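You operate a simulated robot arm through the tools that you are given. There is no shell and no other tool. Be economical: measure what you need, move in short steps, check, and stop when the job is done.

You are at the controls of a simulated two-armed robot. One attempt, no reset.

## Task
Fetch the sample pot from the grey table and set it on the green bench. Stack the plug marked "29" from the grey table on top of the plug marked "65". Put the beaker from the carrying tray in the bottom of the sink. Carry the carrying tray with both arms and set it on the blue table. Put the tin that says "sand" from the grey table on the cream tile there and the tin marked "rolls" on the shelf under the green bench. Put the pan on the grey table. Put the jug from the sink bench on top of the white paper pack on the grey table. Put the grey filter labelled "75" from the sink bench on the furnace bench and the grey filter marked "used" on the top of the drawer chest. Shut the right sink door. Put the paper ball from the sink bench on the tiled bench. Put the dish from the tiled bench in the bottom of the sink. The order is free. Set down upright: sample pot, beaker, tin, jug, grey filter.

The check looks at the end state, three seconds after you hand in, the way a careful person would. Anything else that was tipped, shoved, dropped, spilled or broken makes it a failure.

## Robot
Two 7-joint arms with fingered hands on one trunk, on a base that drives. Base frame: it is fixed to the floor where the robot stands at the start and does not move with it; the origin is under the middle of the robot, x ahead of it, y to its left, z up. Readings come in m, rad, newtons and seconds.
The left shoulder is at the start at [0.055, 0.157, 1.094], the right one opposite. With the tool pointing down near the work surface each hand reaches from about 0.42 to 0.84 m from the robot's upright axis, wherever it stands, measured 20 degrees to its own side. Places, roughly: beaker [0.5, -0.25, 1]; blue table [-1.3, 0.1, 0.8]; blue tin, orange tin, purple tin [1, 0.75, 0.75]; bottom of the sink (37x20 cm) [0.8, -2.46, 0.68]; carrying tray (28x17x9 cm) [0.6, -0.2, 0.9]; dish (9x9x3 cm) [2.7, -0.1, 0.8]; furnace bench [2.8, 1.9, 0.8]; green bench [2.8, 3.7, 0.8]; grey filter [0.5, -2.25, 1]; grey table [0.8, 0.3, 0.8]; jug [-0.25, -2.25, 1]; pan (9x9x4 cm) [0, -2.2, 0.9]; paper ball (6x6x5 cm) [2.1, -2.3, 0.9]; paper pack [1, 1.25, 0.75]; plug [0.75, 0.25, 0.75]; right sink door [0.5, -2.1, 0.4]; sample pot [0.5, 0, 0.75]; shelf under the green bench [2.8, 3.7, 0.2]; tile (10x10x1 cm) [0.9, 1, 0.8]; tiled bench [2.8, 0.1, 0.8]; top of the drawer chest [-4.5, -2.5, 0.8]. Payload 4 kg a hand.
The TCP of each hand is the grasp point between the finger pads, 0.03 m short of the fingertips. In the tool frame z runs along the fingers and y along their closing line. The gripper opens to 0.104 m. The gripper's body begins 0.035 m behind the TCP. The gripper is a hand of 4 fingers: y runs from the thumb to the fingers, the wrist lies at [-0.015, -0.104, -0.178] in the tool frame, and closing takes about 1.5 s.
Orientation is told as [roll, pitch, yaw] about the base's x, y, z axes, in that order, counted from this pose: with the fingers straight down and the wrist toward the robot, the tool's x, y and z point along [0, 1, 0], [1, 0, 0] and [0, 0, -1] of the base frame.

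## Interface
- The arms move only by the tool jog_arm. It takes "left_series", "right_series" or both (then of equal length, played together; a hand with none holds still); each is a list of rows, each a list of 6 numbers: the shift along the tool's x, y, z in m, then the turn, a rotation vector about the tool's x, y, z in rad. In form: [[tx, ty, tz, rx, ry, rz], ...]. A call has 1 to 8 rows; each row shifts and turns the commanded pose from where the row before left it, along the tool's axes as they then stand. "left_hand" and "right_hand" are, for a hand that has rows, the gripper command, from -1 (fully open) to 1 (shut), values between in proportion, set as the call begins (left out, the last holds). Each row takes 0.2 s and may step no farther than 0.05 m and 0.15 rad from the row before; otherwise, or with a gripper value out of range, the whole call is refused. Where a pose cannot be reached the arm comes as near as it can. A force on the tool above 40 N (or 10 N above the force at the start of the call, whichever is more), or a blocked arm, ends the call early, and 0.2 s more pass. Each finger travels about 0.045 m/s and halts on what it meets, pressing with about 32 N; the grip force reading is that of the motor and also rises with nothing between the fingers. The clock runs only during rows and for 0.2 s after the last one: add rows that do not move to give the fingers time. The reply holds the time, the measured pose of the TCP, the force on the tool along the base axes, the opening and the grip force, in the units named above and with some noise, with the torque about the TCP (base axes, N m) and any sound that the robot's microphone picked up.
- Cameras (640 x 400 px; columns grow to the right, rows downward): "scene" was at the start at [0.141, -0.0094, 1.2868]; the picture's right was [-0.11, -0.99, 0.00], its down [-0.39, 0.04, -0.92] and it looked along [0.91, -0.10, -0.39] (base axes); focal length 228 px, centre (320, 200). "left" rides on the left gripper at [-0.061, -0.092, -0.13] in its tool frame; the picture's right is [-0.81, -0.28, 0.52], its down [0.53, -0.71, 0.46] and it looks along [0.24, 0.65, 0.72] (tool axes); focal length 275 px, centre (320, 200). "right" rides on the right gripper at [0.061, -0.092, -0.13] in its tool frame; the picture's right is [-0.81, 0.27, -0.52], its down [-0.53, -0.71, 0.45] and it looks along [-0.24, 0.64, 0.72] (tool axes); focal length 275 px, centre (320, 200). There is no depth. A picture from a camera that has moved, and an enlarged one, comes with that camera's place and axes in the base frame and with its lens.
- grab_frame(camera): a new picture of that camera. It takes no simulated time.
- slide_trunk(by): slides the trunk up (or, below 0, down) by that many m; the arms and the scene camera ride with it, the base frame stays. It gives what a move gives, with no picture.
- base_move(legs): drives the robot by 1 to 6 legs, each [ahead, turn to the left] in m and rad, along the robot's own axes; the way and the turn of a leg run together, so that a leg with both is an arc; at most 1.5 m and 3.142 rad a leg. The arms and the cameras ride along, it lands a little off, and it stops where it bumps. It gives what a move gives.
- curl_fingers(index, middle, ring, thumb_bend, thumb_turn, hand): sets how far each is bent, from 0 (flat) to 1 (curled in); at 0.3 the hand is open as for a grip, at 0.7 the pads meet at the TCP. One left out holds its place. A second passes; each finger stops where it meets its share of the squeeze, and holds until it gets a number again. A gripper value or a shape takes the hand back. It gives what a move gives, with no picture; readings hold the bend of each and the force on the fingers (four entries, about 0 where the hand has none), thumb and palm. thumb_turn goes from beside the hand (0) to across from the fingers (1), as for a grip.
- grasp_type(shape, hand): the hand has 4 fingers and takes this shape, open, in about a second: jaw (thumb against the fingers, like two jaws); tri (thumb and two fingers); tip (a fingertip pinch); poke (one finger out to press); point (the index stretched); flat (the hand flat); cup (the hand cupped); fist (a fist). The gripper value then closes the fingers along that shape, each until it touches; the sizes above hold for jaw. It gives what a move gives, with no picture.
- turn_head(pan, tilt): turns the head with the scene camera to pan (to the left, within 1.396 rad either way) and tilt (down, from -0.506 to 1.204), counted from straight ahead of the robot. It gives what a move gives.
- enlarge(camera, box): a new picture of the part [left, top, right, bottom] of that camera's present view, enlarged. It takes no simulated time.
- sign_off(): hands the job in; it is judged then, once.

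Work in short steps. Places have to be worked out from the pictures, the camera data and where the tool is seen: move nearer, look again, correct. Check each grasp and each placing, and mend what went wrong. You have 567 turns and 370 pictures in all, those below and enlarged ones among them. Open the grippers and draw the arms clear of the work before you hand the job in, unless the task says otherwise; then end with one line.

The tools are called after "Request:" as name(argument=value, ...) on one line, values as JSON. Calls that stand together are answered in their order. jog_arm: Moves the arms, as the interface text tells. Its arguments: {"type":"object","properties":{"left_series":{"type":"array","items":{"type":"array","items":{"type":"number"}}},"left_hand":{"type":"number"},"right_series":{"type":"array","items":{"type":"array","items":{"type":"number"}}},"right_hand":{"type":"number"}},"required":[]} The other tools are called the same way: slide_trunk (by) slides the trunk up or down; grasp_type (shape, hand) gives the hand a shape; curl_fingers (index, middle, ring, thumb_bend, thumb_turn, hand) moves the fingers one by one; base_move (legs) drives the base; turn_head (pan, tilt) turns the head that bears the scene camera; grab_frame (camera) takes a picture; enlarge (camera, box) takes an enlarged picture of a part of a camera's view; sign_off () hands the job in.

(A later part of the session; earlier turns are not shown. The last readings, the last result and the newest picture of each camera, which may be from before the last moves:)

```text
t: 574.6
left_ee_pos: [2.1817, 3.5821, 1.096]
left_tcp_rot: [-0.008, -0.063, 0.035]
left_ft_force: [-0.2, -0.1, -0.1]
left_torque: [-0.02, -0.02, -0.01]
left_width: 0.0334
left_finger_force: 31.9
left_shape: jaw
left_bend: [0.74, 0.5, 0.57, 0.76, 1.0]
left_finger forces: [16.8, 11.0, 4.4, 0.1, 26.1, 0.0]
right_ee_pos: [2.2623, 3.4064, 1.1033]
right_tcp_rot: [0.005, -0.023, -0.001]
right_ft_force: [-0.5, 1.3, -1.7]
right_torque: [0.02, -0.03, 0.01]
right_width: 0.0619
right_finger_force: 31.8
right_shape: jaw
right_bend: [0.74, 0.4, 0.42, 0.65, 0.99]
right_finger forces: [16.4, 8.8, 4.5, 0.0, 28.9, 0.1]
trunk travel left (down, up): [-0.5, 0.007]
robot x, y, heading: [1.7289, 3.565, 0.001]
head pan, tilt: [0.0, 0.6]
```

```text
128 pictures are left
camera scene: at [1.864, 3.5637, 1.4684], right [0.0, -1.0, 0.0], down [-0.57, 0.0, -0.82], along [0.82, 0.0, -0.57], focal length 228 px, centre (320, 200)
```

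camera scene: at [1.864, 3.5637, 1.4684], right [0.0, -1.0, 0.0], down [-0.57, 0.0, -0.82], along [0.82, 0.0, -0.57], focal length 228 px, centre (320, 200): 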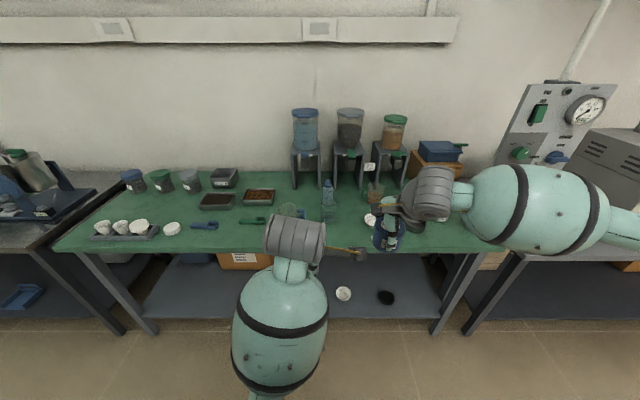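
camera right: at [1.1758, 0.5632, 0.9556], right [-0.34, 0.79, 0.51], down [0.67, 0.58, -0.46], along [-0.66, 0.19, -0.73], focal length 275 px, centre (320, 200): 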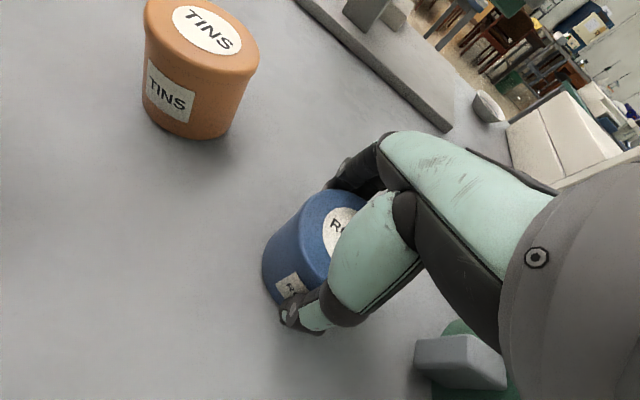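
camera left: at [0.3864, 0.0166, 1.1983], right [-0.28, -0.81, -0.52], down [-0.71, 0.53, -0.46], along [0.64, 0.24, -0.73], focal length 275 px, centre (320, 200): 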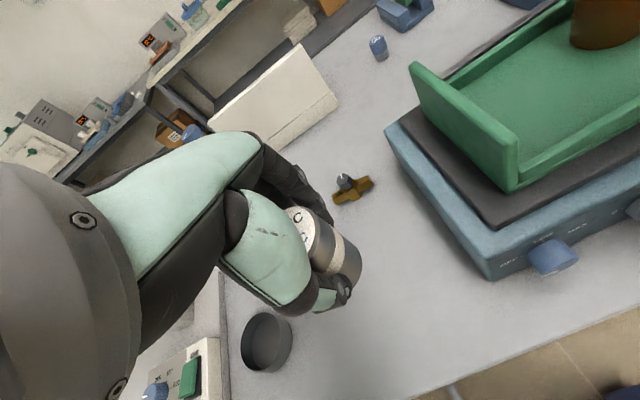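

Now I see the bench and the shelf below. First the pot: free strip at about (2.615, 3.58). I level the hands and drive 0.25 m closer.

Request:
jog_arm(left_series=[[0, 0, 0, 0.03, 0, 0], [0, 0, 0, 0.033, 0, 0]], right_series=[[0, 0, 0, 0.023, 0, 0], [0, 0, 0, 0, 0, 0]])

Request:
base_move(legs=[[0.25, 0]])

Request:
grab_frame(camera="scene")

Request:
grab_frame(camera="left")

```text
t: 575.2
left_ee_pos: [2.184, 3.5822, 1.0958]
left_tcp_rot: [-0.009, 0.005, 0.036]
left_ft_force: [-0.9, 1.2, -0.5]
left_torque: [0.0, 0.02, 0.02]
left_width: 0.0334
left_finger_force: 32.1
left_shape: jaw
left_bend: [0.74, 0.5, 0.57, 0.76, 1.0]
left_finger forces: [16.9, 11.0, 4.4, 0.0, 26.1, 0.1]
right_ee_pos: [2.2643, 3.4074, 1.1026]
right_tcp_rot: [0.004, 0.004, -0.001]
right_ft_force: [-0.2, -0.4, -1.3]
right_torque: [0.04, -0.02, -0.03]
right_width: 0.0618
right_finger_force: 32.0
right_shape: jaw
right_bend: [0.74, 0.4, 0.42, 0.65, 0.99]
right_finger forces: [16.5, 8.9, 4.6, 0.0, 29.0, 0.0]
trunk travel left (down, up): [-0.5, 0.007]
robot x, y, heading: [1.7301, 3.5587, -0.001]
head pan, tilt: [0.0, 0.6]
```

```text
t: 577.1
left_ee_pos: [2.4384, 3.5832, 1.0946]
left_tcp_rot: [-0.007, 0.008, 0.035]
left_ft_force: [-0.1, -0.1, -0.7]
left_torque: [0.05, 0.02, 0.0]
left_width: 0.0334
left_finger_force: 32.0
left_shape: jaw
left_bend: [0.74, 0.5, 0.57, 0.76, 1.0]
left_finger forces: [17.0, 11.0, 4.3, 0.0, 26.1, 0.1]
right_ee_pos: [2.5203, 3.4089, 1.1021]
right_tcp_rot: [0.004, 0.003, 0.0]
right_ft_force: [-0.5, -1.0, -0.4]
right_torque: [0.01, 0.03, 0.02]
right_width: 0.0617
right_finger_force: 32.0
right_shape: jaw
right_bend: [0.74, 0.4, 0.42, 0.65, 0.99]
right_finger forces: [16.3, 8.9, 4.6, 0.0, 29.0, 0.1]
trunk travel left (down, up): [-0.5, 0.007]
robot x, y, heading: [1.9826, 3.5634, 0.005]
head pan, tilt: [0.0, 0.6]
```

```text
127 pictures are left
camera scene: at [2.1222, 3.5658, 1.4679], right [0.0, -1.0, 0.0], down [-0.58, 0.0, -0.82], along [0.82, 0.0, -0.58], focal length 228 px, centre (320, 200)
```

scene: 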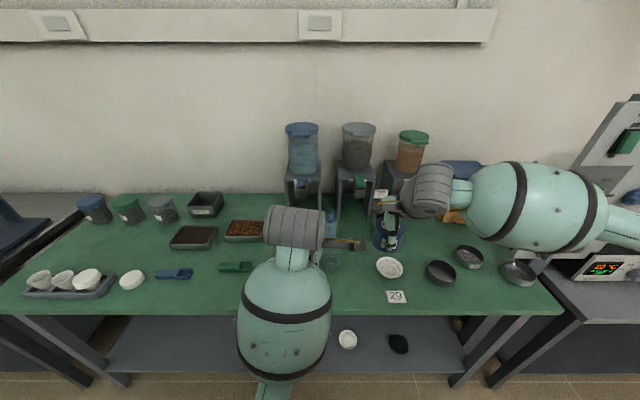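

```text
126 pictures are left
camera left: at [2.3506, 3.5197, 1.2265], right [-0.25, -0.82, -0.51], down [-0.73, 0.5, -0.45], along [0.63, 0.26, -0.73], focal length 275 px, centre (320, 200)
```

left: 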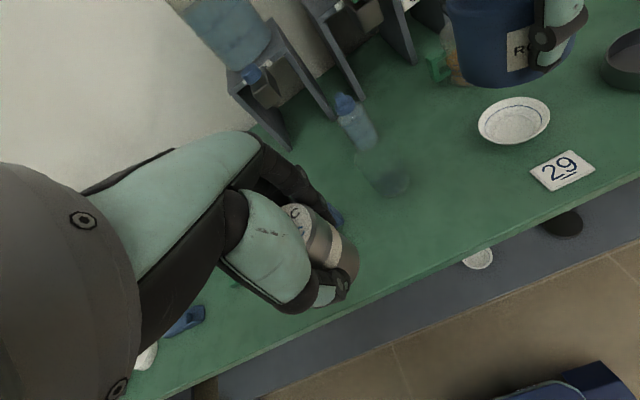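

To choose the pot's spot I shift the left hand 12 cm left and forward at height, then look under it.

Request:
jog_arm(left_series=[[0.04, 0, 0, 0, 0, 0], [0.04, 0.01, 0, 0, 0, 0], [0.04, 0.01, 0, 0, 0, 0], [0, 0, 0, 0, 0, 0]])

Request:
grab_frame(camera="left")

Request:
grab_frame(camera="scene")

```text
t: 578.1
left_ee_pos: [2.442, 3.7022, 1.1008]
left_tcp_rot: [-0.009, -0.008, 0.036]
left_ft_force: [-1.0, 0.0, -1.0]
left_torque: [0.02, 0.01, 0.0]
left_width: 0.0339
left_finger_force: 31.8
left_shape: jaw
left_bend: [0.74, 0.5, 0.57, 0.76, 1.0]
left_finger forces: [17.3, 10.9, 4.9, 0.0, 26.6, 0.0]
right_ee_pos: [2.5046, 3.4082, 1.1094]
right_tcp_rot: [0.005, -0.01, 0.0]
right_ft_force: [-0.1, -1.3, -1.0]
right_torque: [0.05, -0.01, 0.02]
right_width: 0.0617
right_finger_force: 32.3
right_shape: jaw
right_bend: [0.74, 0.4, 0.42, 0.65, 0.99]
right_finger forces: [16.6, 9.2, 4.7, 0.1, 29.2, 0.1]
trunk travel left (down, up): [-0.5, 0.007]
robot x, y, heading: [1.9786, 3.5619, 0.003]
head pan, tilt: [0.0, 0.6]
```

```text
125 pictures are left
camera left: at [2.3517, 3.6397, 1.2308], right [-0.24, -0.82, -0.51], down [-0.73, 0.5, -0.46], along [0.64, 0.26, -0.72], focal length 275 px, centre (320, 200)
```

left: 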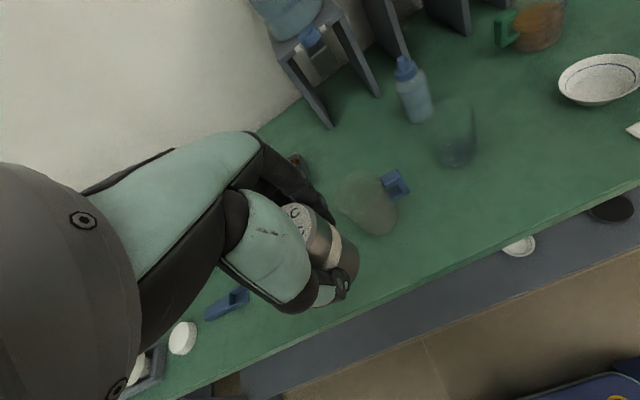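

```text
124 pictures are left
camera scene: at [2.1205, 3.5654, 1.4681], right [0.0, -1.0, 0.0], down [-0.57, 0.0, -0.82], along [0.82, 0.0, -0.57], focal length 228 px, centre (320, 200)
```

scene: 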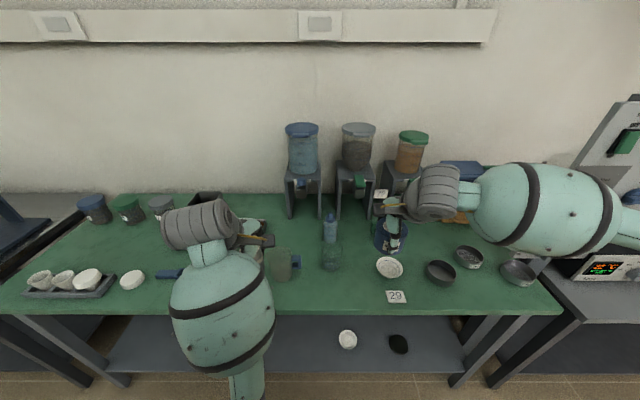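

A transparent jug and a glass stand there; a clear spot is (2.60, 3.44). I move the tin hand aside to the right, then the pot over that spot.

Request:
jog_arm(right_series=[[-0.045, 0, 0, 0, 0, 0], [-0.045, 0, 0, 0, 0, 0], [-0.045, 0, 0, 0, 0, 0], [-0.045, 0, 0, 0, 0, 0]])

Request:
jog_arm(left_series=[[-0.038, 0.021, 0, 0, 0, 0], [-0.038, 0.021, 0, 0, 0, 0], [-0.038, 0.021, 0, 0, 0, 0], [-0.038, 0.021, 0, 0, 0, 0], [-0.038, 0.021, 0, 0, 0, 0], [-0.038, 0.021, 0, 0, 0, 0], [-0.04, 0.023, 0, 0, 0, 0], [0, 0, 0.045, 0, 0, 0]])

Request:
grab_frame(camera="left")

Request:
grab_frame(camera="scene")

```text
t: 579.1
left_ee_pos: [2.4433, 3.7018, 1.1001]
left_tcp_rot: [-0.006, -0.006, 0.038]
left_ft_force: [-0.9, 0.1, -1.2]
left_torque: [-0.02, 0.02, 0.02]
left_width: 0.0333
left_finger_force: 32.3
left_shape: jaw
left_bend: [0.74, 0.5, 0.57, 0.76, 1.0]
left_finger forces: [17.1, 10.9, 4.8, 0.0, 26.7, 0.1]
right_ee_pos: [2.5063, 3.2271, 1.1061]
right_tcp_rot: [0.005, -0.009, 0.001]
right_ft_force: [0.3, -0.6, -0.4]
right_torque: [0.03, -0.01, -0.03]
right_width: 0.0618
right_finger_force: 32.2
right_shape: jaw
right_bend: [0.74, 0.4, 0.42, 0.65, 0.99]
right_finger forces: [16.5, 9.0, 4.5, 0.0, 29.0, 0.1]
trunk travel left (down, up): [-0.5, 0.007]
robot x, y, heading: [1.9823, 3.5644, -0.001]
head pan, tilt: [0.0, 0.6]
```

```text
t: 580.9
left_ee_pos: [2.6013, 3.4399, 1.0604]
left_tcp_rot: [-0.011, -0.006, 0.035]
left_ft_force: [-0.4, 0.9, -0.8]
left_torque: [0.01, -0.03, 0.01]
left_width: 0.0331
left_finger_force: 31.9
left_shape: jaw
left_bend: [0.74, 0.5, 0.57, 0.76, 1.0]
left_finger forces: [17.0, 10.8, 5.0, 0.1, 26.0, 0.0]
right_ee_pos: [2.5057, 3.2288, 1.1064]
right_tcp_rot: [0.003, -0.007, 0.0]
right_ft_force: [0.3, 0.2, -0.5]
right_torque: [0.03, -0.02, 0.02]
right_width: 0.0618
right_finger_force: 32.2
right_shape: jaw
right_bend: [0.74, 0.4, 0.42, 0.65, 0.99]
right_finger forces: [16.5, 9.0, 4.7, 0.0, 29.1, 0.0]
trunk travel left (down, up): [-0.5, 0.007]
robot x, y, heading: [1.9853, 3.5589, 0.004]
head pan, tilt: [0.0, 0.6]
```

```text
123 pictures are left
camera left: at [2.5112, 3.3773, 1.1909], right [-0.24, -0.82, -0.51], down [-0.73, 0.5, -0.46], along [0.64, 0.26, -0.72], focal length 275 px, centre (320, 200)
```

left: 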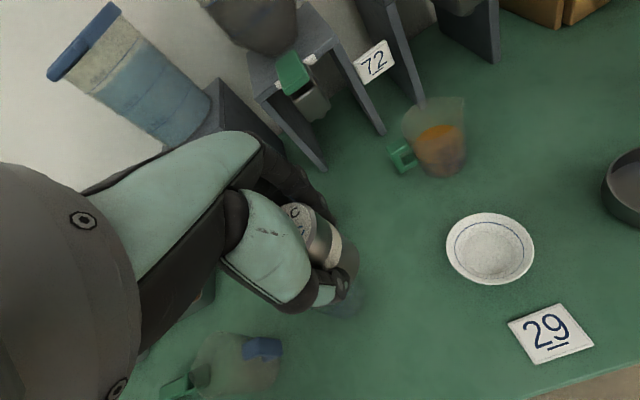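

```text
122 pictures are left
camera scene: at [2.1227, 3.5662, 1.4678], right [0.0, -1.0, 0.0], down [-0.58, 0.0, -0.82], along [0.82, 0.0, -0.58], focal length 228 px, centre (320, 200)
```

scene: 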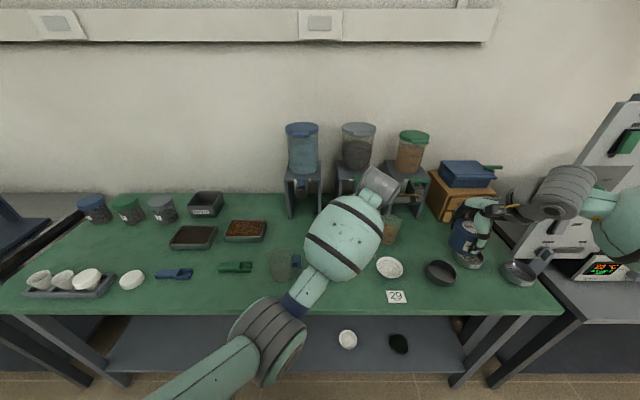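

Spot confirmed between glass and bowl. I nudge to (2.585, 3.43) and lower in steps.

Request:
jog_arm(left_series=[[-0.01, -0.016, 0.03, 0, 0, 0], [0, 0, 0.045, 0, 0, 0], [0, 0, 0.045, 0, 0, 0], [0, 0, 0.04, 0, 0, 0], [0, 0, 0.03, 0, 0, 0], [0, 0, 0, 0, 0, 0]])

Request:
grab_frame(camera="left")

```text
t: 582.3
left_ee_pos: [2.5856, 3.4265, 0.8662]
left_tcp_rot: [-0.01, -0.005, 0.037]
left_ft_force: [0.0, 0.6, -0.7]
left_torque: [-0.03, 0.02, 0.02]
left_width: 0.0332
left_finger_force: 32.4
left_shape: jaw
left_bend: [0.74, 0.5, 0.57, 0.76, 1.0]
left_finger forces: [16.9, 10.7, 5.0, 0.0, 25.6, 0.0]
right_ee_pos: [2.5055, 3.2288, 1.1072]
right_tcp_rot: [0.003, -0.007, 0.0]
right_ft_force: [-0.2, -0.2, -0.6]
right_torque: [0.03, 0.0, 0.0]
right_width: 0.0616
right_finger_force: 31.6
right_shape: jaw
right_bend: [0.74, 0.4, 0.42, 0.65, 0.99]
right_finger forces: [16.5, 9.0, 4.6, 0.0, 29.1, 0.0]
trunk travel left (down, up): [-0.5, 0.007]
robot x, y, heading: [1.9792, 3.5631, 0.006]
head pan, tilt: [0.0, 0.6]
```

```text
121 pictures are left
camera left: at [2.4959, 3.3638, 0.9976], right [-0.24, -0.82, -0.51], down [-0.73, 0.5, -0.46], along [0.64, 0.26, -0.72], focal length 275 px, centre (320, 200)
```

left: 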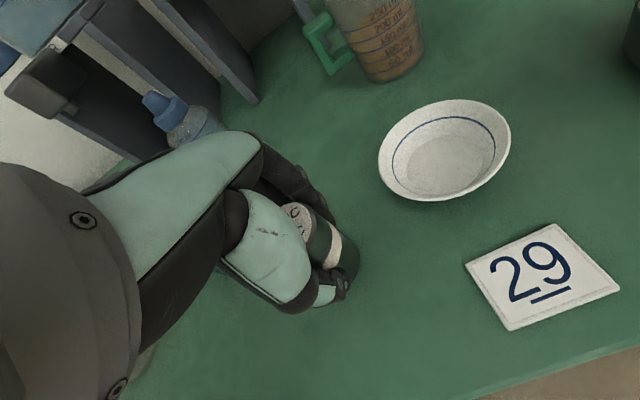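

Request:
jog_arm(left_series=[[0, 0, 0.02, 0, 0, 0], [0, 0, 0.01, 0, 0, 0], [0, 0, 0.008, 0, 0, 0], [0, 0, 0.005, 0, 0, 0], [0, 0, 0.005, 0, 0, 0], [0, 0, 0.005, 0, 0, 0], [0, 0, 0, 0, 0, 0]])

```text
t: 583.1
left_ee_pos: [2.582, 3.4215, 0.847]
left_tcp_rot: [-0.015, -0.039, 0.033]
left_ft_force: [-1.0, 1.3, 1.5]
left_torque: [-0.02, 0.14, 0.0]
left_width: 0.0352
left_finger_force: 32.6
left_shape: jaw
left_bend: [0.74, 0.5, 0.56, 0.76, 1.0]
left_finger forces: [17.7, 10.8, 6.0, 0.0, 27.2, 0.0]
right_ee_pos: [2.4927, 3.2277, 1.1129]
right_tcp_rot: [0.004, -0.019, 0.001]
right_ft_force: [-0.4, -0.3, -1.3]
right_torque: [0.01, -0.01, 0.01]
right_width: 0.0618
right_finger_force: 32.6
right_shape: jaw
right_bend: [0.74, 0.4, 0.42, 0.65, 0.99]
right_finger forces: [16.7, 9.2, 4.5, 0.0, 29.0, 0.1]
trunk travel left (down, up): [-0.5, 0.007]
robot x, y, heading: [1.9792, 3.5655, 0.005]
head pan, tilt: [0.0, 0.6]
stopped in row 3 (left hand): the force on the tool passed its limit at 44 N (the readings are from after the stop); the commanded pose is now the measured one
```

Contact: bench z≈0.79. I level the hand and seat the pot gently.

Request:
jog_arm(left_series=[[0, 0, -0.002, 0.039, 0, 0], [0, 0, 0.002, 0, 0.012, 0], [0, 0, 0, 0, 0, 0]])

Request:
enlarge(camera="left", box=[240, 150, 420, 350])

```text
t: 583.9
left_ee_pos: [2.583, 3.421, 0.8479]
left_tcp_rot: [-0.006, 0.004, 0.031]
left_ft_force: [-0.3, 0.6, -1.1]
left_torque: [0.01, 0.02, 0.01]
left_width: 0.0356
left_finger_force: 32.2
left_shape: jaw
left_bend: [0.74, 0.5, 0.56, 0.76, 1.0]
left_finger forces: [17.8, 11.0, 5.9, 0.0, 26.8, 0.0]
right_ee_pos: [2.4937, 3.229, 1.113]
right_tcp_rot: [0.003, -0.019, 0.0]
right_ft_force: [0.7, 0.6, -1.5]
right_torque: [0.0, 0.0, 0.0]
right_width: 0.0616
right_finger_force: 32.5
right_shape: jaw
right_bend: [0.74, 0.4, 0.42, 0.65, 0.99]
right_finger forces: [16.6, 9.1, 4.5, 0.0, 28.9, 0.1]
trunk travel left (down, up): [-0.5, 0.007]
robot x, y, heading: [1.9841, 3.5595, 0.002]
head pan, tilt: [0.0, 0.6]
```

```text
2.00 times, centred on (330, 250) of left
camera zoom: at [2.4943, 3.3575, 0.9788], right [-0.25, -0.82, -0.51], down [-0.73, 0.51, -0.46], along [0.63, 0.26, -0.73], focal length 551 px, centre (300, 100)
```

zoom: 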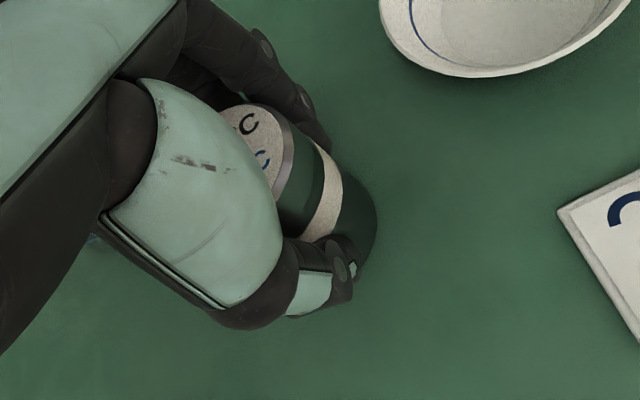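

Request:
jog_arm(left_series=[[0, 0, 0.002, 0, 0, 0], [0, 0, 0.002, 0, 0, 0], [0, 0, 0, 0, 0, 0]])

```text
t: 584.7
left_ee_pos: [2.5836, 3.4196, 0.8449]
left_tcp_rot: [-0.008, -0.002, 0.028]
left_ft_force: [0.2, 2.0, 14.7]
left_torque: [0.08, -0.28, -0.01]
left_width: 0.0355
left_finger_force: 32.2
left_shape: jaw
left_bend: [0.74, 0.5, 0.56, 0.76, 1.0]
left_finger forces: [17.7, 12.1, 7.5, 0.1, 28.5, 0.0]
right_ee_pos: [2.4915, 3.2297, 1.1141]
right_tcp_rot: [0.004, -0.022, -0.002]
right_ft_force: [-0.6, 0.3, -1.3]
right_torque: [0.0, 0.02, -0.01]
right_width: 0.0616
right_finger_force: 31.6
right_shape: jaw
right_bend: [0.74, 0.4, 0.42, 0.65, 0.99]
right_finger forces: [16.6, 9.1, 4.5, 0.0, 28.9, 0.1]
trunk travel left (down, up): [-0.5, 0.007]
robot x, y, heading: [1.9805, 3.5614, -0.0]
head pan, tilt: [0.0, 0.6]
```

Seated (15 N). I open the hand, then lift away.

Request:
jog_arm(left_series=[[0, 0, -0.002, 0, 0, 0], [0, 0, 0, 0, 0, 0], [0, 0, 0, 0, 0, 0], [0, 0, 0, 0, 0, 0], [0, 0, 0, 0, 0, 0], [0, 0, 0, 0, 0, 0], [0, 0, 0, 0, 0, 0]], left_hand=-1)

Request:
jog_arm(left_series=[[0, 0, -0.015, 0, 0, 0], [0, 0, -0.03, 0, 0, 0], [0, 0, -0.045, 0, 0, 0], [0, 0, -0.045, 0, 0, 0], [0, 0, -0.045, 0, 0, 0], [0, -0.03, -0.035, 0, 0, 0], [0, -0.045, 0, 0, 0, 0], [0, -0.045, 0, 0, 0, 0]])

Request:
grab_frame(camera="left")

```text
t: 586.3
left_ee_pos: [2.5834, 3.42, 0.8456]
left_tcp_rot: [-0.004, 0.004, 0.03]
left_ft_force: [-0.1, -0.8, -0.5]
left_torque: [-0.01, -0.04, -0.01]
left_width: 0.1039
left_finger_force: 0.0
left_shape: jaw
left_bend: [0.3, 0.3, 0.3, 0.3, 0.98]
left_finger forces: [0.1, 0.0, 0.0, 0.0, 0.0, 0.1]
right_ee_pos: [2.4942, 3.2293, 1.113]
right_tcp_rot: [0.003, -0.02, 0.0]
right_ft_force: [-0.6, -0.1, -0.5]
right_torque: [0.02, 0.0, 0.01]
right_width: 0.0619
right_finger_force: 31.8
right_shape: jaw
right_bend: [0.74, 0.4, 0.42, 0.65, 0.99]
right_finger forces: [16.5, 9.1, 4.6, 0.0, 29.0, 0.0]
trunk travel left (down, up): [-0.5, 0.007]
robot x, y, heading: [1.9851, 3.5655, 0.001]
head pan, tilt: [0.0, 0.6]
```

```text
t: 588.1
left_ee_pos: [2.4624, 3.4207, 1.0639]
left_tcp_rot: [-0.005, 0.003, 0.032]
left_ft_force: [-0.6, -0.7, -0.6]
left_torque: [0.02, 0.02, 0.02]
left_width: 0.104
left_finger_force: 0.0
left_shape: jaw
left_bend: [0.3, 0.3, 0.3, 0.3, 0.98]
left_finger forces: [0.0, 0.0, 0.0, 0.0, 0.0, 0.1]
right_ee_pos: [2.4913, 3.2281, 1.1131]
right_tcp_rot: [0.003, -0.022, 0.0]
right_ft_force: [-0.7, -0.2, -0.8]
right_torque: [0.01, 0.01, 0.02]
right_width: 0.0618
right_finger_force: 31.9
right_shape: jaw
right_bend: [0.74, 0.4, 0.42, 0.65, 0.99]
right_finger forces: [16.5, 9.1, 4.5, 0.0, 29.0, 0.0]
trunk travel left (down, up): [-0.5, 0.007]
robot x, y, heading: [1.9817, 3.5635, 0.011]
head pan, tilt: [0.0, 0.6]
```

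```text
119 pictures are left
camera left: at [2.3731, 3.3565, 1.1946], right [-0.25, -0.82, -0.51], down [-0.73, 0.51, -0.46], along [0.64, 0.26, -0.73], focal length 275 px, centre (320, 200)
```

left: 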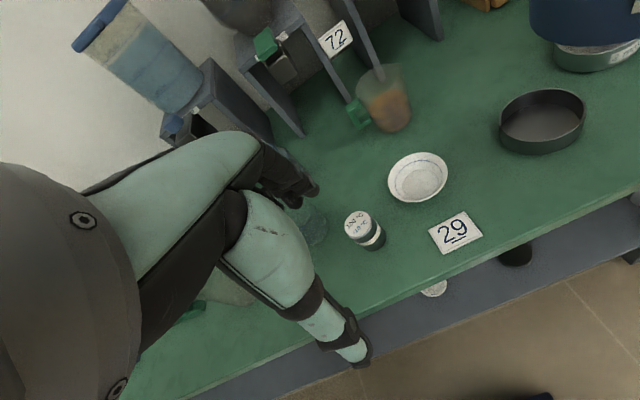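

Pot stands on the green bench. Now I back off and lower the trunk to reach the shelf.

Request:
base_move(legs=[[-0.4, 0]])

Request:
slide_trunk(by=-0.47)

Request:
turn_head(pan=-0.1, tilt=0.5)

Request:
grab_frame(camera="scene")

```text
t: 590.7
left_ee_pos: [2.0623, 3.4211, 1.0618]
left_tcp_rot: [-0.005, 0.004, 0.041]
left_ft_force: [0.2, 0.3, -0.7]
left_torque: [-0.02, -0.01, -0.04]
left_width: 0.1037
left_finger_force: 0.0
left_shape: jaw
left_bend: [0.3, 0.3, 0.3, 0.3, 0.98]
left_finger forces: [0.0, 0.0, 0.1, 0.0, 0.1, 0.1]
right_ee_pos: [2.0935, 3.2299, 1.1141]
right_tcp_rot: [0.004, -0.019, 0.01]
right_ft_force: [0.0, 0.6, -1.1]
right_torque: [0.04, -0.04, -0.02]
right_width: 0.0614
right_finger_force: 32.1
right_shape: jaw
right_bend: [0.74, 0.4, 0.42, 0.65, 0.99]
right_finger forces: [16.5, 9.1, 4.5, 0.0, 29.0, 0.0]
trunk travel left (down, up): [-0.5, 0.007]
robot x, y, heading: [1.5741, 3.5584, 0.015]
head pan, tilt: [0.0, 0.6]
```

```text
refused: -0.47 is not a number from -0.4 to 0.4
```

```text
t: 591.4
left_ee_pos: [2.0494, 3.4215, 1.0668]
left_tcp_rot: [-0.007, -0.009, 0.043]
left_ft_force: [0.1, 0.6, 0.1]
left_torque: [0.0, -0.01, -0.04]
left_width: 0.104
left_finger_force: 0.0
left_shape: jaw
left_bend: [0.3, 0.3, 0.3, 0.3, 0.98]
left_finger forces: [0.1, 0.0, 0.0, 0.0, 0.0, 0.0]
right_ee_pos: [2.0806, 3.2316, 1.1196]
right_tcp_rot: [0.004, -0.031, 0.014]
right_ft_force: [0.5, 0.3, -1.9]
right_torque: [0.01, -0.02, -0.01]
right_width: 0.0616
right_finger_force: 31.9
right_shape: jaw
right_bend: [0.74, 0.4, 0.42, 0.65, 0.99]
right_finger forces: [16.6, 9.2, 4.5, 0.0, 29.0, 0.0]
trunk travel left (down, up): [-0.5, 0.007]
robot x, y, heading: [1.5816, 3.559, 0.014]
head pan, tilt: [-0.099, 0.499]
```

```text
118 pictures are left
camera scene: at [1.7223, 3.5542, 1.4767], right [-0.08, -1.0, 0.0], down [-0.49, 0.04, -0.87], along [0.87, -0.07, -0.49], focal length 228 px, centre (320, 200)
```

scene: 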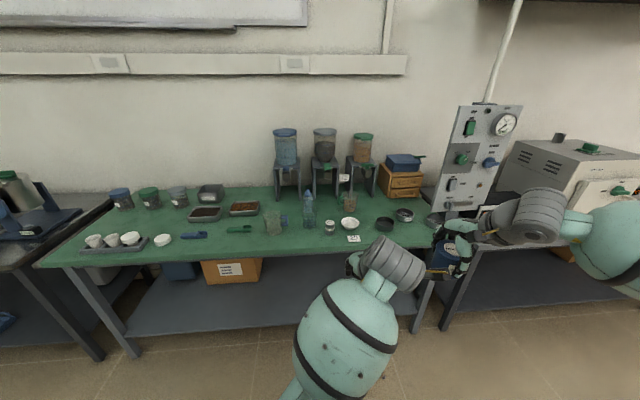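

The slide must be ≤0.4 m per call; I lower in two moves and look.

Request:
slide_trunk(by=-0.4)

Request:
jog_arm(left_series=[[0.045, 0, 0, 0, 0, 0], [0.045, 0, 0, 0, 0, 0], [0.045, 0, 0, 0, 0, 0], [0.045, 0, 0, 0, 0, 0], [0.045, 0, 0, 0, 0, 0]], right_series=[[0, 0, 0, 0.03, 0, 0], [0, 0, 0, 0, 0, 0], [0, 0, 0, 0, 0, 0], [0, 0, 0, 0, 0, 0], [0, 0, 0, 0, 0, 0]])

Request:
grab_frame(camera="scene")

Request:
grab_frame(camera="right")

```text
t: 595.2
left_ee_pos: [2.0679, 3.4125, 0.7296]
left_tcp_rot: [-0.033, -0.132, 0.033]
left_ft_force: [1.0, -0.2, -0.5]
left_torque: [0.02, 0.02, -0.02]
left_width: 0.104
left_finger_force: 0.0
left_shape: jaw
left_bend: [0.3, 0.3, 0.3, 0.3, 0.98]
left_finger forces: [0.0, 0.1, 0.1, 0.1, 0.1, 0.0]
right_ee_pos: [2.0792, 3.2301, 0.7189]
right_tcp_rot: [0.002, -0.034, 0.011]
right_ft_force: [0.1, -0.2, -1.9]
right_torque: [0.0, -0.03, -0.02]
right_width: 0.0615
right_finger_force: 32.1
right_shape: jaw
right_bend: [0.74, 0.4, 0.42, 0.65, 0.99]
right_finger forces: [16.6, 9.1, 4.5, 0.1, 28.9, 0.0]
trunk travel left (down, up): [-0.1, 0.407]
robot x, y, heading: [1.5798, 3.5571, 0.018]
head pan, tilt: [-0.099, 0.499]
```

```text
t: 595.6
left_ee_pos: [2.0591, 3.4346, 0.7668]
left_tcp_rot: [-0.058, -0.202, 0.023]
left_ft_force: [-0.3, -0.9, 0.5]
left_torque: [-0.04, -0.02, -0.02]
left_width: 0.104
left_finger_force: 0.0
left_shape: jaw
left_bend: [0.3, 0.3, 0.3, 0.3, 0.98]
left_finger forces: [0.1, 0.1, 0.0, 0.0, 0.1, 0.0]
right_ee_pos: [2.0687, 3.2305, 0.7243]
right_tcp_rot: [0.003, -0.024, 0.01]
right_ft_force: [0.3, -0.1, -1.0]
right_torque: [-0.02, 0.0, 0.03]
right_width: 0.0619
right_finger_force: 32.5
right_shape: jaw
right_bend: [0.74, 0.4, 0.42, 0.65, 0.99]
right_finger forces: [16.6, 9.0, 4.4, 0.1, 29.0, 0.0]
trunk travel left (down, up): [-0.1, 0.407]
robot x, y, heading: [1.5803, 3.5546, 0.019]
head pan, tilt: [-0.099, 0.499]
stopped in row 1 (left hand): the arm was blocked; the commanded pose is now the measured one
```

```text
117 pictures are left
camera scene: at [1.7138, 3.5542, 1.0748], right [-0.08, -1.0, 0.0], down [-0.49, 0.04, -0.87], along [0.87, -0.07, -0.49], focal length 228 px, centre (320, 200)
```

scene: 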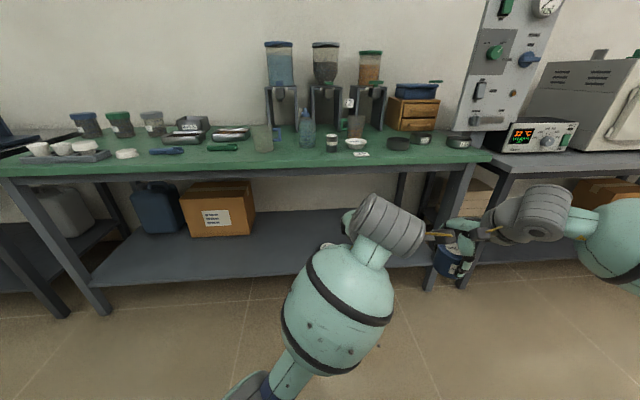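

```text
116 pictures are left
camera right: at [1.9738, 3.289, 0.8508], right [0.27, -0.81, 0.52], down [-0.7, -0.54, -0.47], along [0.66, -0.23, -0.71], focal length 275 px, centre (320, 200)
```

right: 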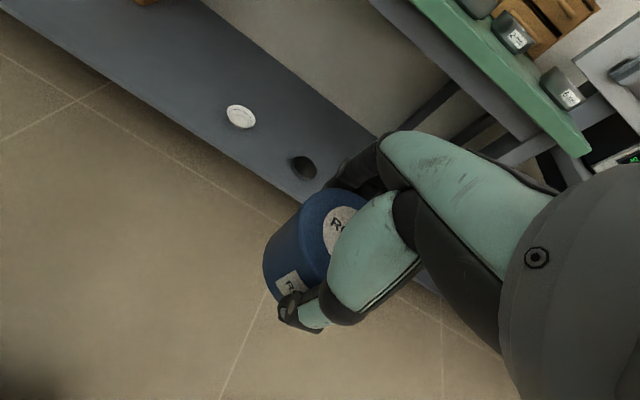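

Shelf z≈0.22, front edge x≈2.47; a free spot is (2.545, 3.31) between white plate and black dish. The left arm got blocked (low trunk); I raise it out of the way first.

Request:
jog_arm(left_series=[[0, 0, -0.04, 0, 0, 0], [0, 0, -0.04, 0.05, 0, 0], [0.02, 0, -0.04, 0.05, 0, 0], [0.03, 0, -0.03, 0.05, 0, 0], [0.04, 0, 0, 0, 0, 0], [0.04, 0, 0, 0, 0, 0], [0.04, 0, 0, 0, 0, 0]])

Request:
slide_trunk(by=-0.09)

Request:
grab_frame(camera="scene")

```text
t: 597.2
left_ee_pos: [2.1546, 3.585, 0.8249]
left_tcp_rot: [-0.058, -0.045, 0.013]
left_ft_force: [-0.1, -0.1, -0.1]
left_torque: [-0.04, 0.01, 0.01]
left_width: 0.1039
left_finger_force: 0.1
left_shape: jaw
left_bend: [0.3, 0.3, 0.3, 0.3, 0.98]
left_finger forces: [0.0, 0.1, 0.1, 0.0, 0.0, 0.0]
left hand out of reach, approached as far as the arm can: row 1, 2, 3, 4, 5, 6, 7
right_ee_pos: [2.0706, 3.2307, 0.7251]
right_tcp_rot: [0.003, -0.022, 0.01]
right_ft_force: [-0.4, 0.7, -1.8]
right_torque: [0.0, -0.01, 0.0]
right_width: 0.0618
right_finger_force: 32.1
right_shape: jaw
right_bend: [0.74, 0.4, 0.42, 0.65, 0.99]
right_finger forces: [16.5, 9.1, 4.5, 0.0, 28.9, 0.0]
trunk travel left (down, up): [-0.1, 0.407]
robot x, y, heading: [1.5795, 3.5581, 0.022]
head pan, tilt: [-0.099, 0.499]
```

```text
t: 598.5
left_ee_pos: [2.1538, 3.584, 0.7383]
left_tcp_rot: [-0.057, -0.045, 0.012]
left_ft_force: [0.3, 0.3, 0.1]
left_torque: [0.02, -0.02, -0.01]
left_width: 0.1041
left_finger_force: 0.1
left_shape: jaw
left_bend: [0.3, 0.3, 0.3, 0.3, 0.98]
left_finger forces: [0.0, 0.1, 0.0, 0.0, 0.0, 0.1]
right_ee_pos: [2.0708, 3.2303, 0.6352]
right_tcp_rot: [0.004, -0.021, 0.011]
right_ft_force: [-0.2, 0.5, -1.4]
right_torque: [0.0, -0.02, 0.0]
right_width: 0.0615
right_finger_force: 32.7
right_shape: jaw
right_bend: [0.74, 0.4, 0.42, 0.65, 0.99]
right_finger forces: [16.5, 9.2, 4.6, 0.0, 28.9, 0.0]
trunk travel left (down, up): [-0.01, 0.497]
robot x, y, heading: [1.5796, 3.5586, 0.015]
head pan, tilt: [-0.099, 0.499]
```

```text
115 pictures are left
camera scene: at [1.7141, 3.5543, 0.9876], right [-0.08, -1.0, 0.0], down [-0.49, 0.04, -0.87], along [0.87, -0.07, -0.49], focal length 228 px, centre (320, 200)
```

scene: 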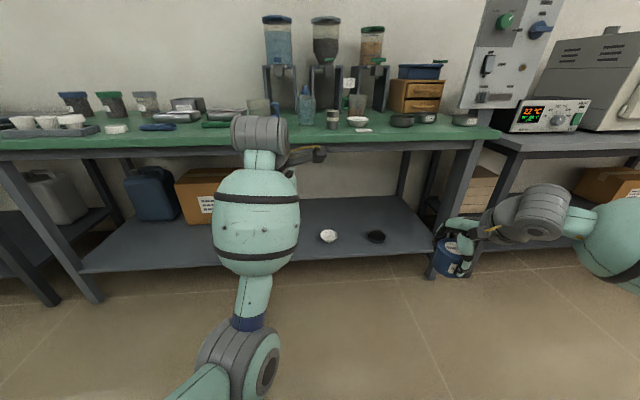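

I pull the left hand back, and lower the right hand with the tin to z≈0.32 in front of the shelf.

Request:
jog_arm(left_series=[[0, -0.03, 0, 0.02, 0, 0], [0, -0.03, 0, 0.02, 0, 0], [0, -0.03, 0, 0, 0.03, 0], [0, -0.03, 0, 0, 0.03, 0], [0, 0, 0, 0, 0, 0], [0, 0, 0, 0, 0, 0], [0, 0, 0, 0, 0, 0]], right_series=[[0.01, 0, 0.045, 0.02, 0, 0], [0.01, 0, 0.045, 0, 0, 0], [0.01, 0, 0.045, 0, 0, 0], [0.01, 0, 0.045, 0, 0, 0], [0.01, 0, 0.045, 0, 0, 0], [0.01, 0, 0.045, 0, 0, 0], [0.01, 0, 0.035, 0, 0, 0]])

Request:
grab_frame(camera="scene")

```text
t: 600.0
left_ee_pos: [2.115, 3.5758, 0.6899]
left_tcp_rot: [-0.002, -0.058, 0.01]
left_ft_force: [0.6, -0.3, -0.2]
left_torque: [0.03, 0.05, 0.01]
left_width: 0.1039
left_finger_force: 0.1
left_shape: jaw
left_bend: [0.3, 0.3, 0.3, 0.3, 0.98]
left_finger forces: [0.0, 0.1, 0.0, 0.0, 0.0, 0.1]
left hand out of reach, approached as far as the arm can: row 1, 2, 3, 4
right_ee_pos: [2.0709, 3.3025, 0.3302]
right_tcp_rot: [0.001, -0.001, 0.011]
right_ft_force: [0.0, 0.6, -1.5]
right_torque: [0.05, 0.02, -0.04]
right_width: 0.0614
right_finger_force: 31.6
right_shape: jaw
right_bend: [0.74, 0.4, 0.42, 0.65, 0.99]
right_finger forces: [16.2, 8.8, 4.2, 0.0, 28.1, 0.0]
trunk travel left (down, up): [-0.01, 0.497]
robot x, y, heading: [1.5807, 3.5582, 0.013]
head pan, tilt: [-0.099, 0.499]
```

```text
114 pictures are left
camera scene: at [1.714, 3.5542, 0.9877], right [-0.08, -1.0, 0.0], down [-0.49, 0.04, -0.87], along [0.87, -0.07, -0.49], focal length 228 px, centre (320, 200)
```

scene: 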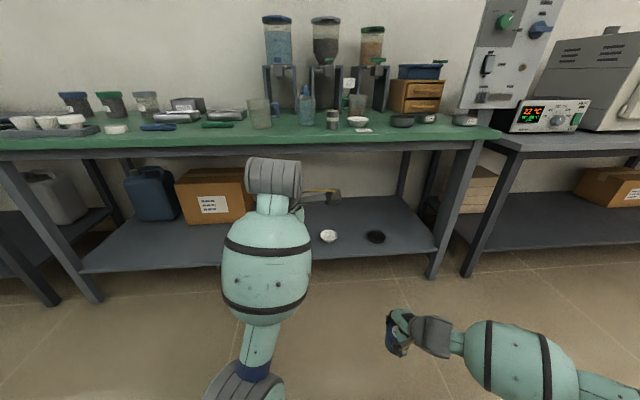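

Left hand must not meet the bench apron when I drive in, so I lower it to z≈0.46, then drive 0.33 m and check.

Request:
jog_arm(left_series=[[0.01, 0, 0.04, 0.05, 0, 0], [0.01, 0, 0.04, 0, 0, 0], [0.01, 0, 0.04, 0, 0, 0], [0.01, 0, 0.04, 0, 0, 0], [0.01, 0, 0.04, 0, 0, 0], [0, 0, 0.03, 0, 0, 0]])

Request:
base_move(legs=[[0.2, 0]])

Request:
grab_frame(camera="scene")

Request:
grab_frame(camera="right")

```text
t: 600.7
left_ee_pos: [2.1257, 3.5765, 0.7113]
left_tcp_rot: [-0.026, -0.173, -0.006]
left_ft_force: [0.2, -0.3, -1.3]
left_torque: [-0.01, 0.0, -0.01]
left_width: 0.104
left_finger_force: 0.1
left_shape: jaw
left_bend: [0.3, 0.3, 0.3, 0.3, 0.98]
left_finger forces: [0.0, 0.0, 0.0, 0.0, 0.0, 0.0]
right_ee_pos: [2.0669, 3.3006, 0.3357]
right_tcp_rot: [0.005, -0.014, 0.012]
right_ft_force: [-0.1, -0.5, -1.0]
right_torque: [0.01, -0.01, 0.01]
right_width: 0.0617
right_finger_force: 32.1
right_shape: jaw
right_bend: [0.74, 0.4, 0.42, 0.65, 0.99]
right_finger forces: [16.0, 8.9, 4.3, 0.1, 27.9, 0.0]
trunk travel left (down, up): [-0.01, 0.497]
robot x, y, heading: [1.576, 3.5617, 0.011]
head pan, tilt: [-0.099, 0.499]
stopped in row 3 (left hand): the arm was blocked; the commanded pose is now the measured one
```

```text
t: 602.3
left_ee_pos: [2.3282, 3.5802, 0.7101]
left_tcp_rot: [-0.026, -0.172, -0.009]
left_ft_force: [0.4, -0.2, 0.2]
left_torque: [-0.03, 0.0, 0.01]
left_width: 0.104
left_finger_force: 0.1
left_shape: jaw
left_bend: [0.3, 0.3, 0.3, 0.3, 0.98]
left_finger forces: [0.1, 0.0, 0.0, 0.0, 0.0, 0.0]
right_ee_pos: [2.2679, 3.3055, 0.3356]
right_tcp_rot: [0.003, -0.014, 0.01]
right_ft_force: [0.6, -0.7, -1.6]
right_torque: [0.02, 0.03, 0.01]
right_width: 0.0614
right_finger_force: 32.2
right_shape: jaw
right_bend: [0.74, 0.4, 0.42, 0.65, 0.99]
right_finger forces: [16.1, 8.7, 4.4, 0.1, 28.0, 0.0]
trunk travel left (down, up): [-0.01, 0.497]
robot x, y, heading: [1.7809, 3.5616, 0.012]
head pan, tilt: [-0.099, 0.499]
```

```text
113 pictures are left
camera scene: at [1.9153, 3.5574, 0.9874], right [-0.08, -1.0, 0.0], down [-0.49, 0.04, -0.87], along [0.87, -0.07, -0.49], focal length 228 px, centre (320, 200)
```

scene: 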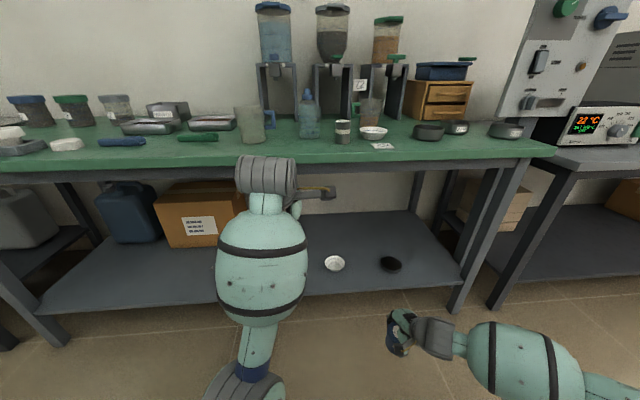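

```text
112 pictures are left
camera right: at [2.1743, 3.3637, 0.4634], right [0.28, -0.81, 0.52], down [-0.7, -0.54, -0.47], along [0.66, -0.23, -0.72], focal length 275 px, centre (320, 200)
```

right: 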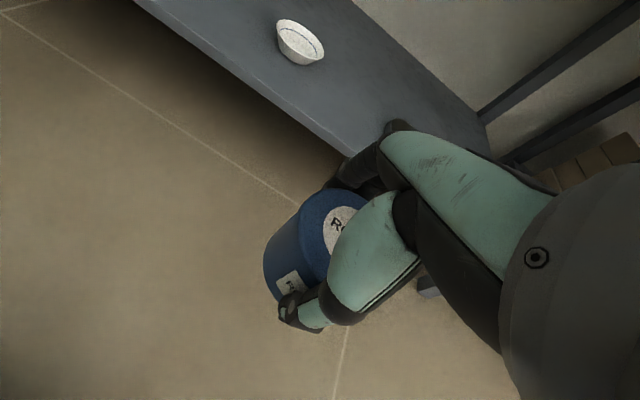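

The left arm can't go lower here. Instead I raise it above the bench level.

Request:
jog_arm(left_series=[[0, 0, -0.04, 0.06, 0, 0], [0, 0, -0.04, 0.06, 0, 0], [0, 0, -0.045, 0.05, 0, 0], [0, 0, -0.045, 0, 0, 0], [0, 0, -0.045, 0, 0, 0], [0, 0, -0.045, 0, 0, 0], [0, 0, 0, 0, 0, 0]])

```text
t: 603.9
left_ee_pos: [2.405, 3.5705, 0.9246]
left_tcp_rot: [-0.026, -0.013, -0.014]
left_ft_force: [-0.9, 0.4, 0.9]
left_torque: [-0.01, 0.01, -0.02]
left_width: 0.1039
left_finger_force: 0.1
left_shape: jaw
left_bend: [0.3, 0.3, 0.3, 0.3, 0.98]
left_finger forces: [0.0, 0.0, 0.0, 0.0, 0.0, 0.0]
left hand out of reach, approached as far as the arm can: row 1, 2, 3, 4, 5
right_ee_pos: [2.2634, 3.305, 0.3423]
right_tcp_rot: [0.005, -0.026, 0.01]
right_ft_force: [0.5, -0.4, -1.8]
right_torque: [-0.01, 0.02, 0.02]
right_width: 0.0614
right_finger_force: 32.3
right_shape: jaw
right_bend: [0.74, 0.4, 0.42, 0.65, 0.99]
right_finger forces: [16.1, 8.7, 4.4, 0.0, 28.0, 0.0]
trunk travel left (down, up): [-0.01, 0.497]
robot x, y, heading: [1.7783, 3.5644, 0.019]
head pan, tilt: [-0.099, 0.499]
```

Left hand is above the bench. A bit more height, then I drive 0.14 m closer.

Request:
jog_arm(left_series=[[0, 0, -0.045, 0, 0, 0], [0, 0, 0, 0, 0, 0]], right_series=[[0.003, 0, 0.01, 0.025, 0, 0], [0, 0, 0, 0, 0, 0]])

Request:
base_move(legs=[[0.14, 0]])

Request:
grab_frame(camera="scene")

Request:
grab_frame(camera="right")

```text
t: 604.5
left_ee_pos: [2.4041, 3.5723, 0.9661]
left_tcp_rot: [-0.025, -0.015, -0.012]
left_ft_force: [-0.7, 0.2, -0.6]
left_torque: [0.03, -0.01, 0.01]
left_width: 0.1042
left_finger_force: 0.1
left_shape: jaw
left_bend: [0.3, 0.3, 0.3, 0.3, 0.98]
left_finger forces: [0.0, 0.0, 0.0, 0.0, 0.0, 0.0]
right_ee_pos: [2.2655, 3.308, 0.3319]
right_tcp_rot: [0.004, 0.0, 0.013]
right_ft_force: [0.4, 0.1, -0.5]
right_torque: [-0.01, -0.02, 0.03]
right_width: 0.0615
right_finger_force: 32.1
right_shape: jaw
right_bend: [0.74, 0.4, 0.42, 0.65, 0.99]
right_finger forces: [16.0, 8.8, 4.4, 0.0, 28.0, 0.0]
trunk travel left (down, up): [-0.01, 0.497]
robot x, y, heading: [1.7821, 3.5627, 0.02]
head pan, tilt: [-0.099, 0.499]
```

```text
t: 605.9
left_ee_pos: [2.5458, 3.5764, 0.9667]
left_tcp_rot: [-0.024, -0.013, -0.011]
left_ft_force: [-0.2, -0.1, 0.0]
left_torque: [0.02, -0.01, 0.01]
left_width: 0.1038
left_finger_force: 0.1
left_shape: jaw
left_bend: [0.3, 0.3, 0.3, 0.3, 0.98]
left_finger forces: [0.0, 0.1, 0.1, 0.2, 0.0, 0.1]
right_ee_pos: [2.4072, 3.3121, 0.332]
right_tcp_rot: [0.006, 0.002, 0.015]
right_ft_force: [0.4, 0.9, -2.0]
right_torque: [0.03, 0.0, -0.02]
right_width: 0.0615
right_finger_force: 31.9
right_shape: jaw
right_bend: [0.74, 0.4, 0.42, 0.65, 0.99]
right_finger forces: [16.0, 8.8, 4.4, 0.0, 28.0, 0.1]
trunk travel left (down, up): [-0.01, 0.497]
robot x, y, heading: [1.9176, 3.5623, 0.018]
head pan, tilt: [-0.099, 0.499]
```

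```text
111 pictures are left
camera scene: at [2.057, 3.5599, 0.9873], right [-0.08, -1.0, 0.0], down [-0.49, 0.04, -0.87], along [0.87, -0.07, -0.49], focal length 228 px, centre (320, 200)
```

scene: 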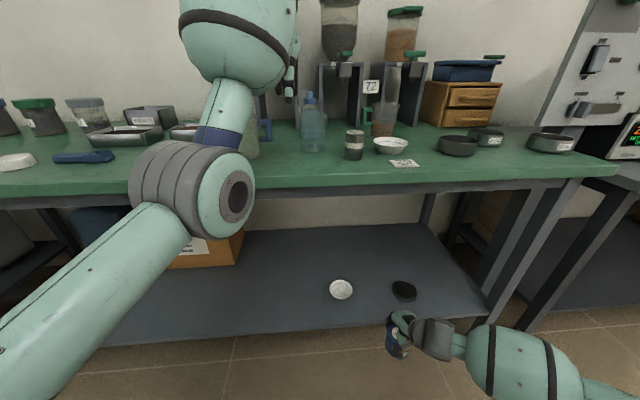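

```text
110 pictures are left
camera right: at [2.3141, 3.3696, 0.4613], right [0.29, -0.81, 0.51], down [-0.71, -0.54, -0.46], along [0.65, -0.23, -0.73], focal length 275 px, centre (320, 200)
```

right: 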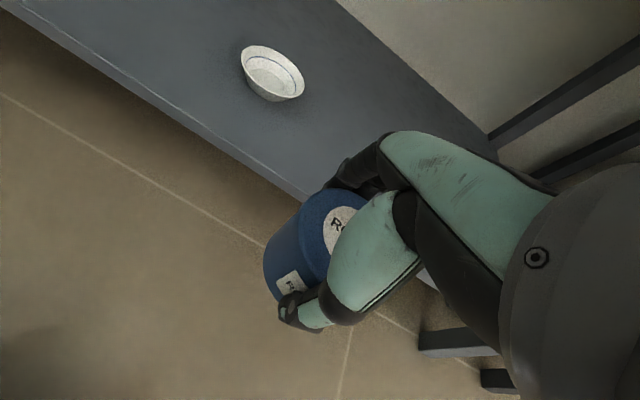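

Target (2.58, 3.31) on the shelf. I slide the tin in over the shelf.

Request:
jog_arm(right_series=[[-0.002, 0.0433, 0, 0, 0, 0], [-0.002, 0.0433, 0, 0, 0, 0], [-0.002, 0.0433, 0, 0, 0, 0], [-0.002, 0.0433, 0, 0, 0, 0], [0, 0, 0, 0, 0, 0]])

Request:
grab_frame(camera="right")

Request:
enlarge(camera="scene", box=[280, 220, 500, 360])

```text
t: 607.1
left_ee_pos: [2.5346, 3.5759, 0.9752]
left_tcp_rot: [-0.027, -0.036, -0.013]
left_ft_force: [1.0, 0.1, 0.1]
left_torque: [-0.02, 0.01, 0.03]
left_width: 0.1041
left_finger_force: 0.0
left_shape: jaw
left_bend: [0.3, 0.3, 0.3, 0.3, 0.98]
left_finger forces: [0.0, 0.1, 0.0, 0.1, 0.0, 0.0]
right_ee_pos: [2.5746, 3.3037, 0.3403]
right_tcp_rot: [0.005, -0.016, 0.014]
right_ft_force: [1.6, 0.1, -1.1]
right_torque: [0.05, 0.01, 0.0]
right_width: 0.0615
right_finger_force: 31.8
right_shape: jaw
right_bend: [0.74, 0.4, 0.42, 0.65, 0.99]
right_finger forces: [16.1, 8.8, 4.5, 0.0, 28.1, 0.0]
trunk travel left (down, up): [-0.01, 0.497]
robot x, y, heading: [1.9202, 3.5626, 0.017]
head pan, tilt: [-0.099, 0.499]
```

```text
109 pictures are left
camera right: at [2.4797, 3.3625, 0.4688], right [0.28, -0.81, 0.52], down [-0.7, -0.54, -0.47], along [0.66, -0.23, -0.72], focal length 275 px, centre (320, 200)
```

right: 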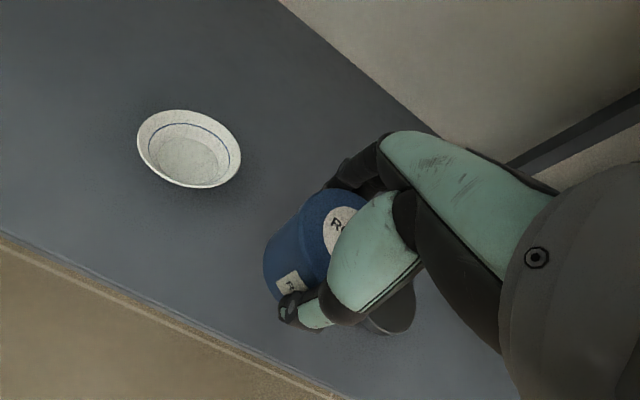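

```text
2.86 times, centred on (390, 290) of scene
camera zoom: at [2.0558, 3.5599, 0.9875], right [-0.08, -1.0, 0.0], down [-0.49, 0.04, -0.87], along [0.87, -0.07, -0.49], focal length 652 px, centre (120, -57)
```

zoom: 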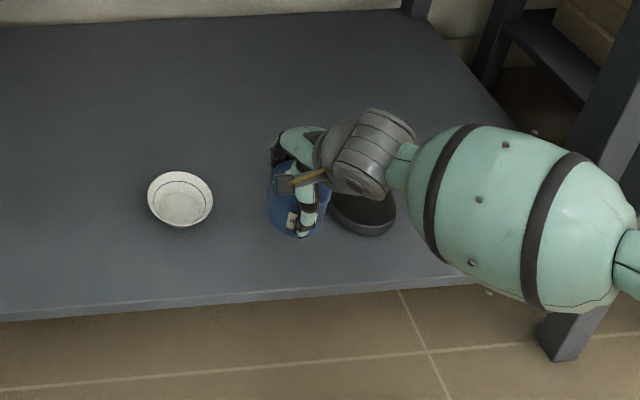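

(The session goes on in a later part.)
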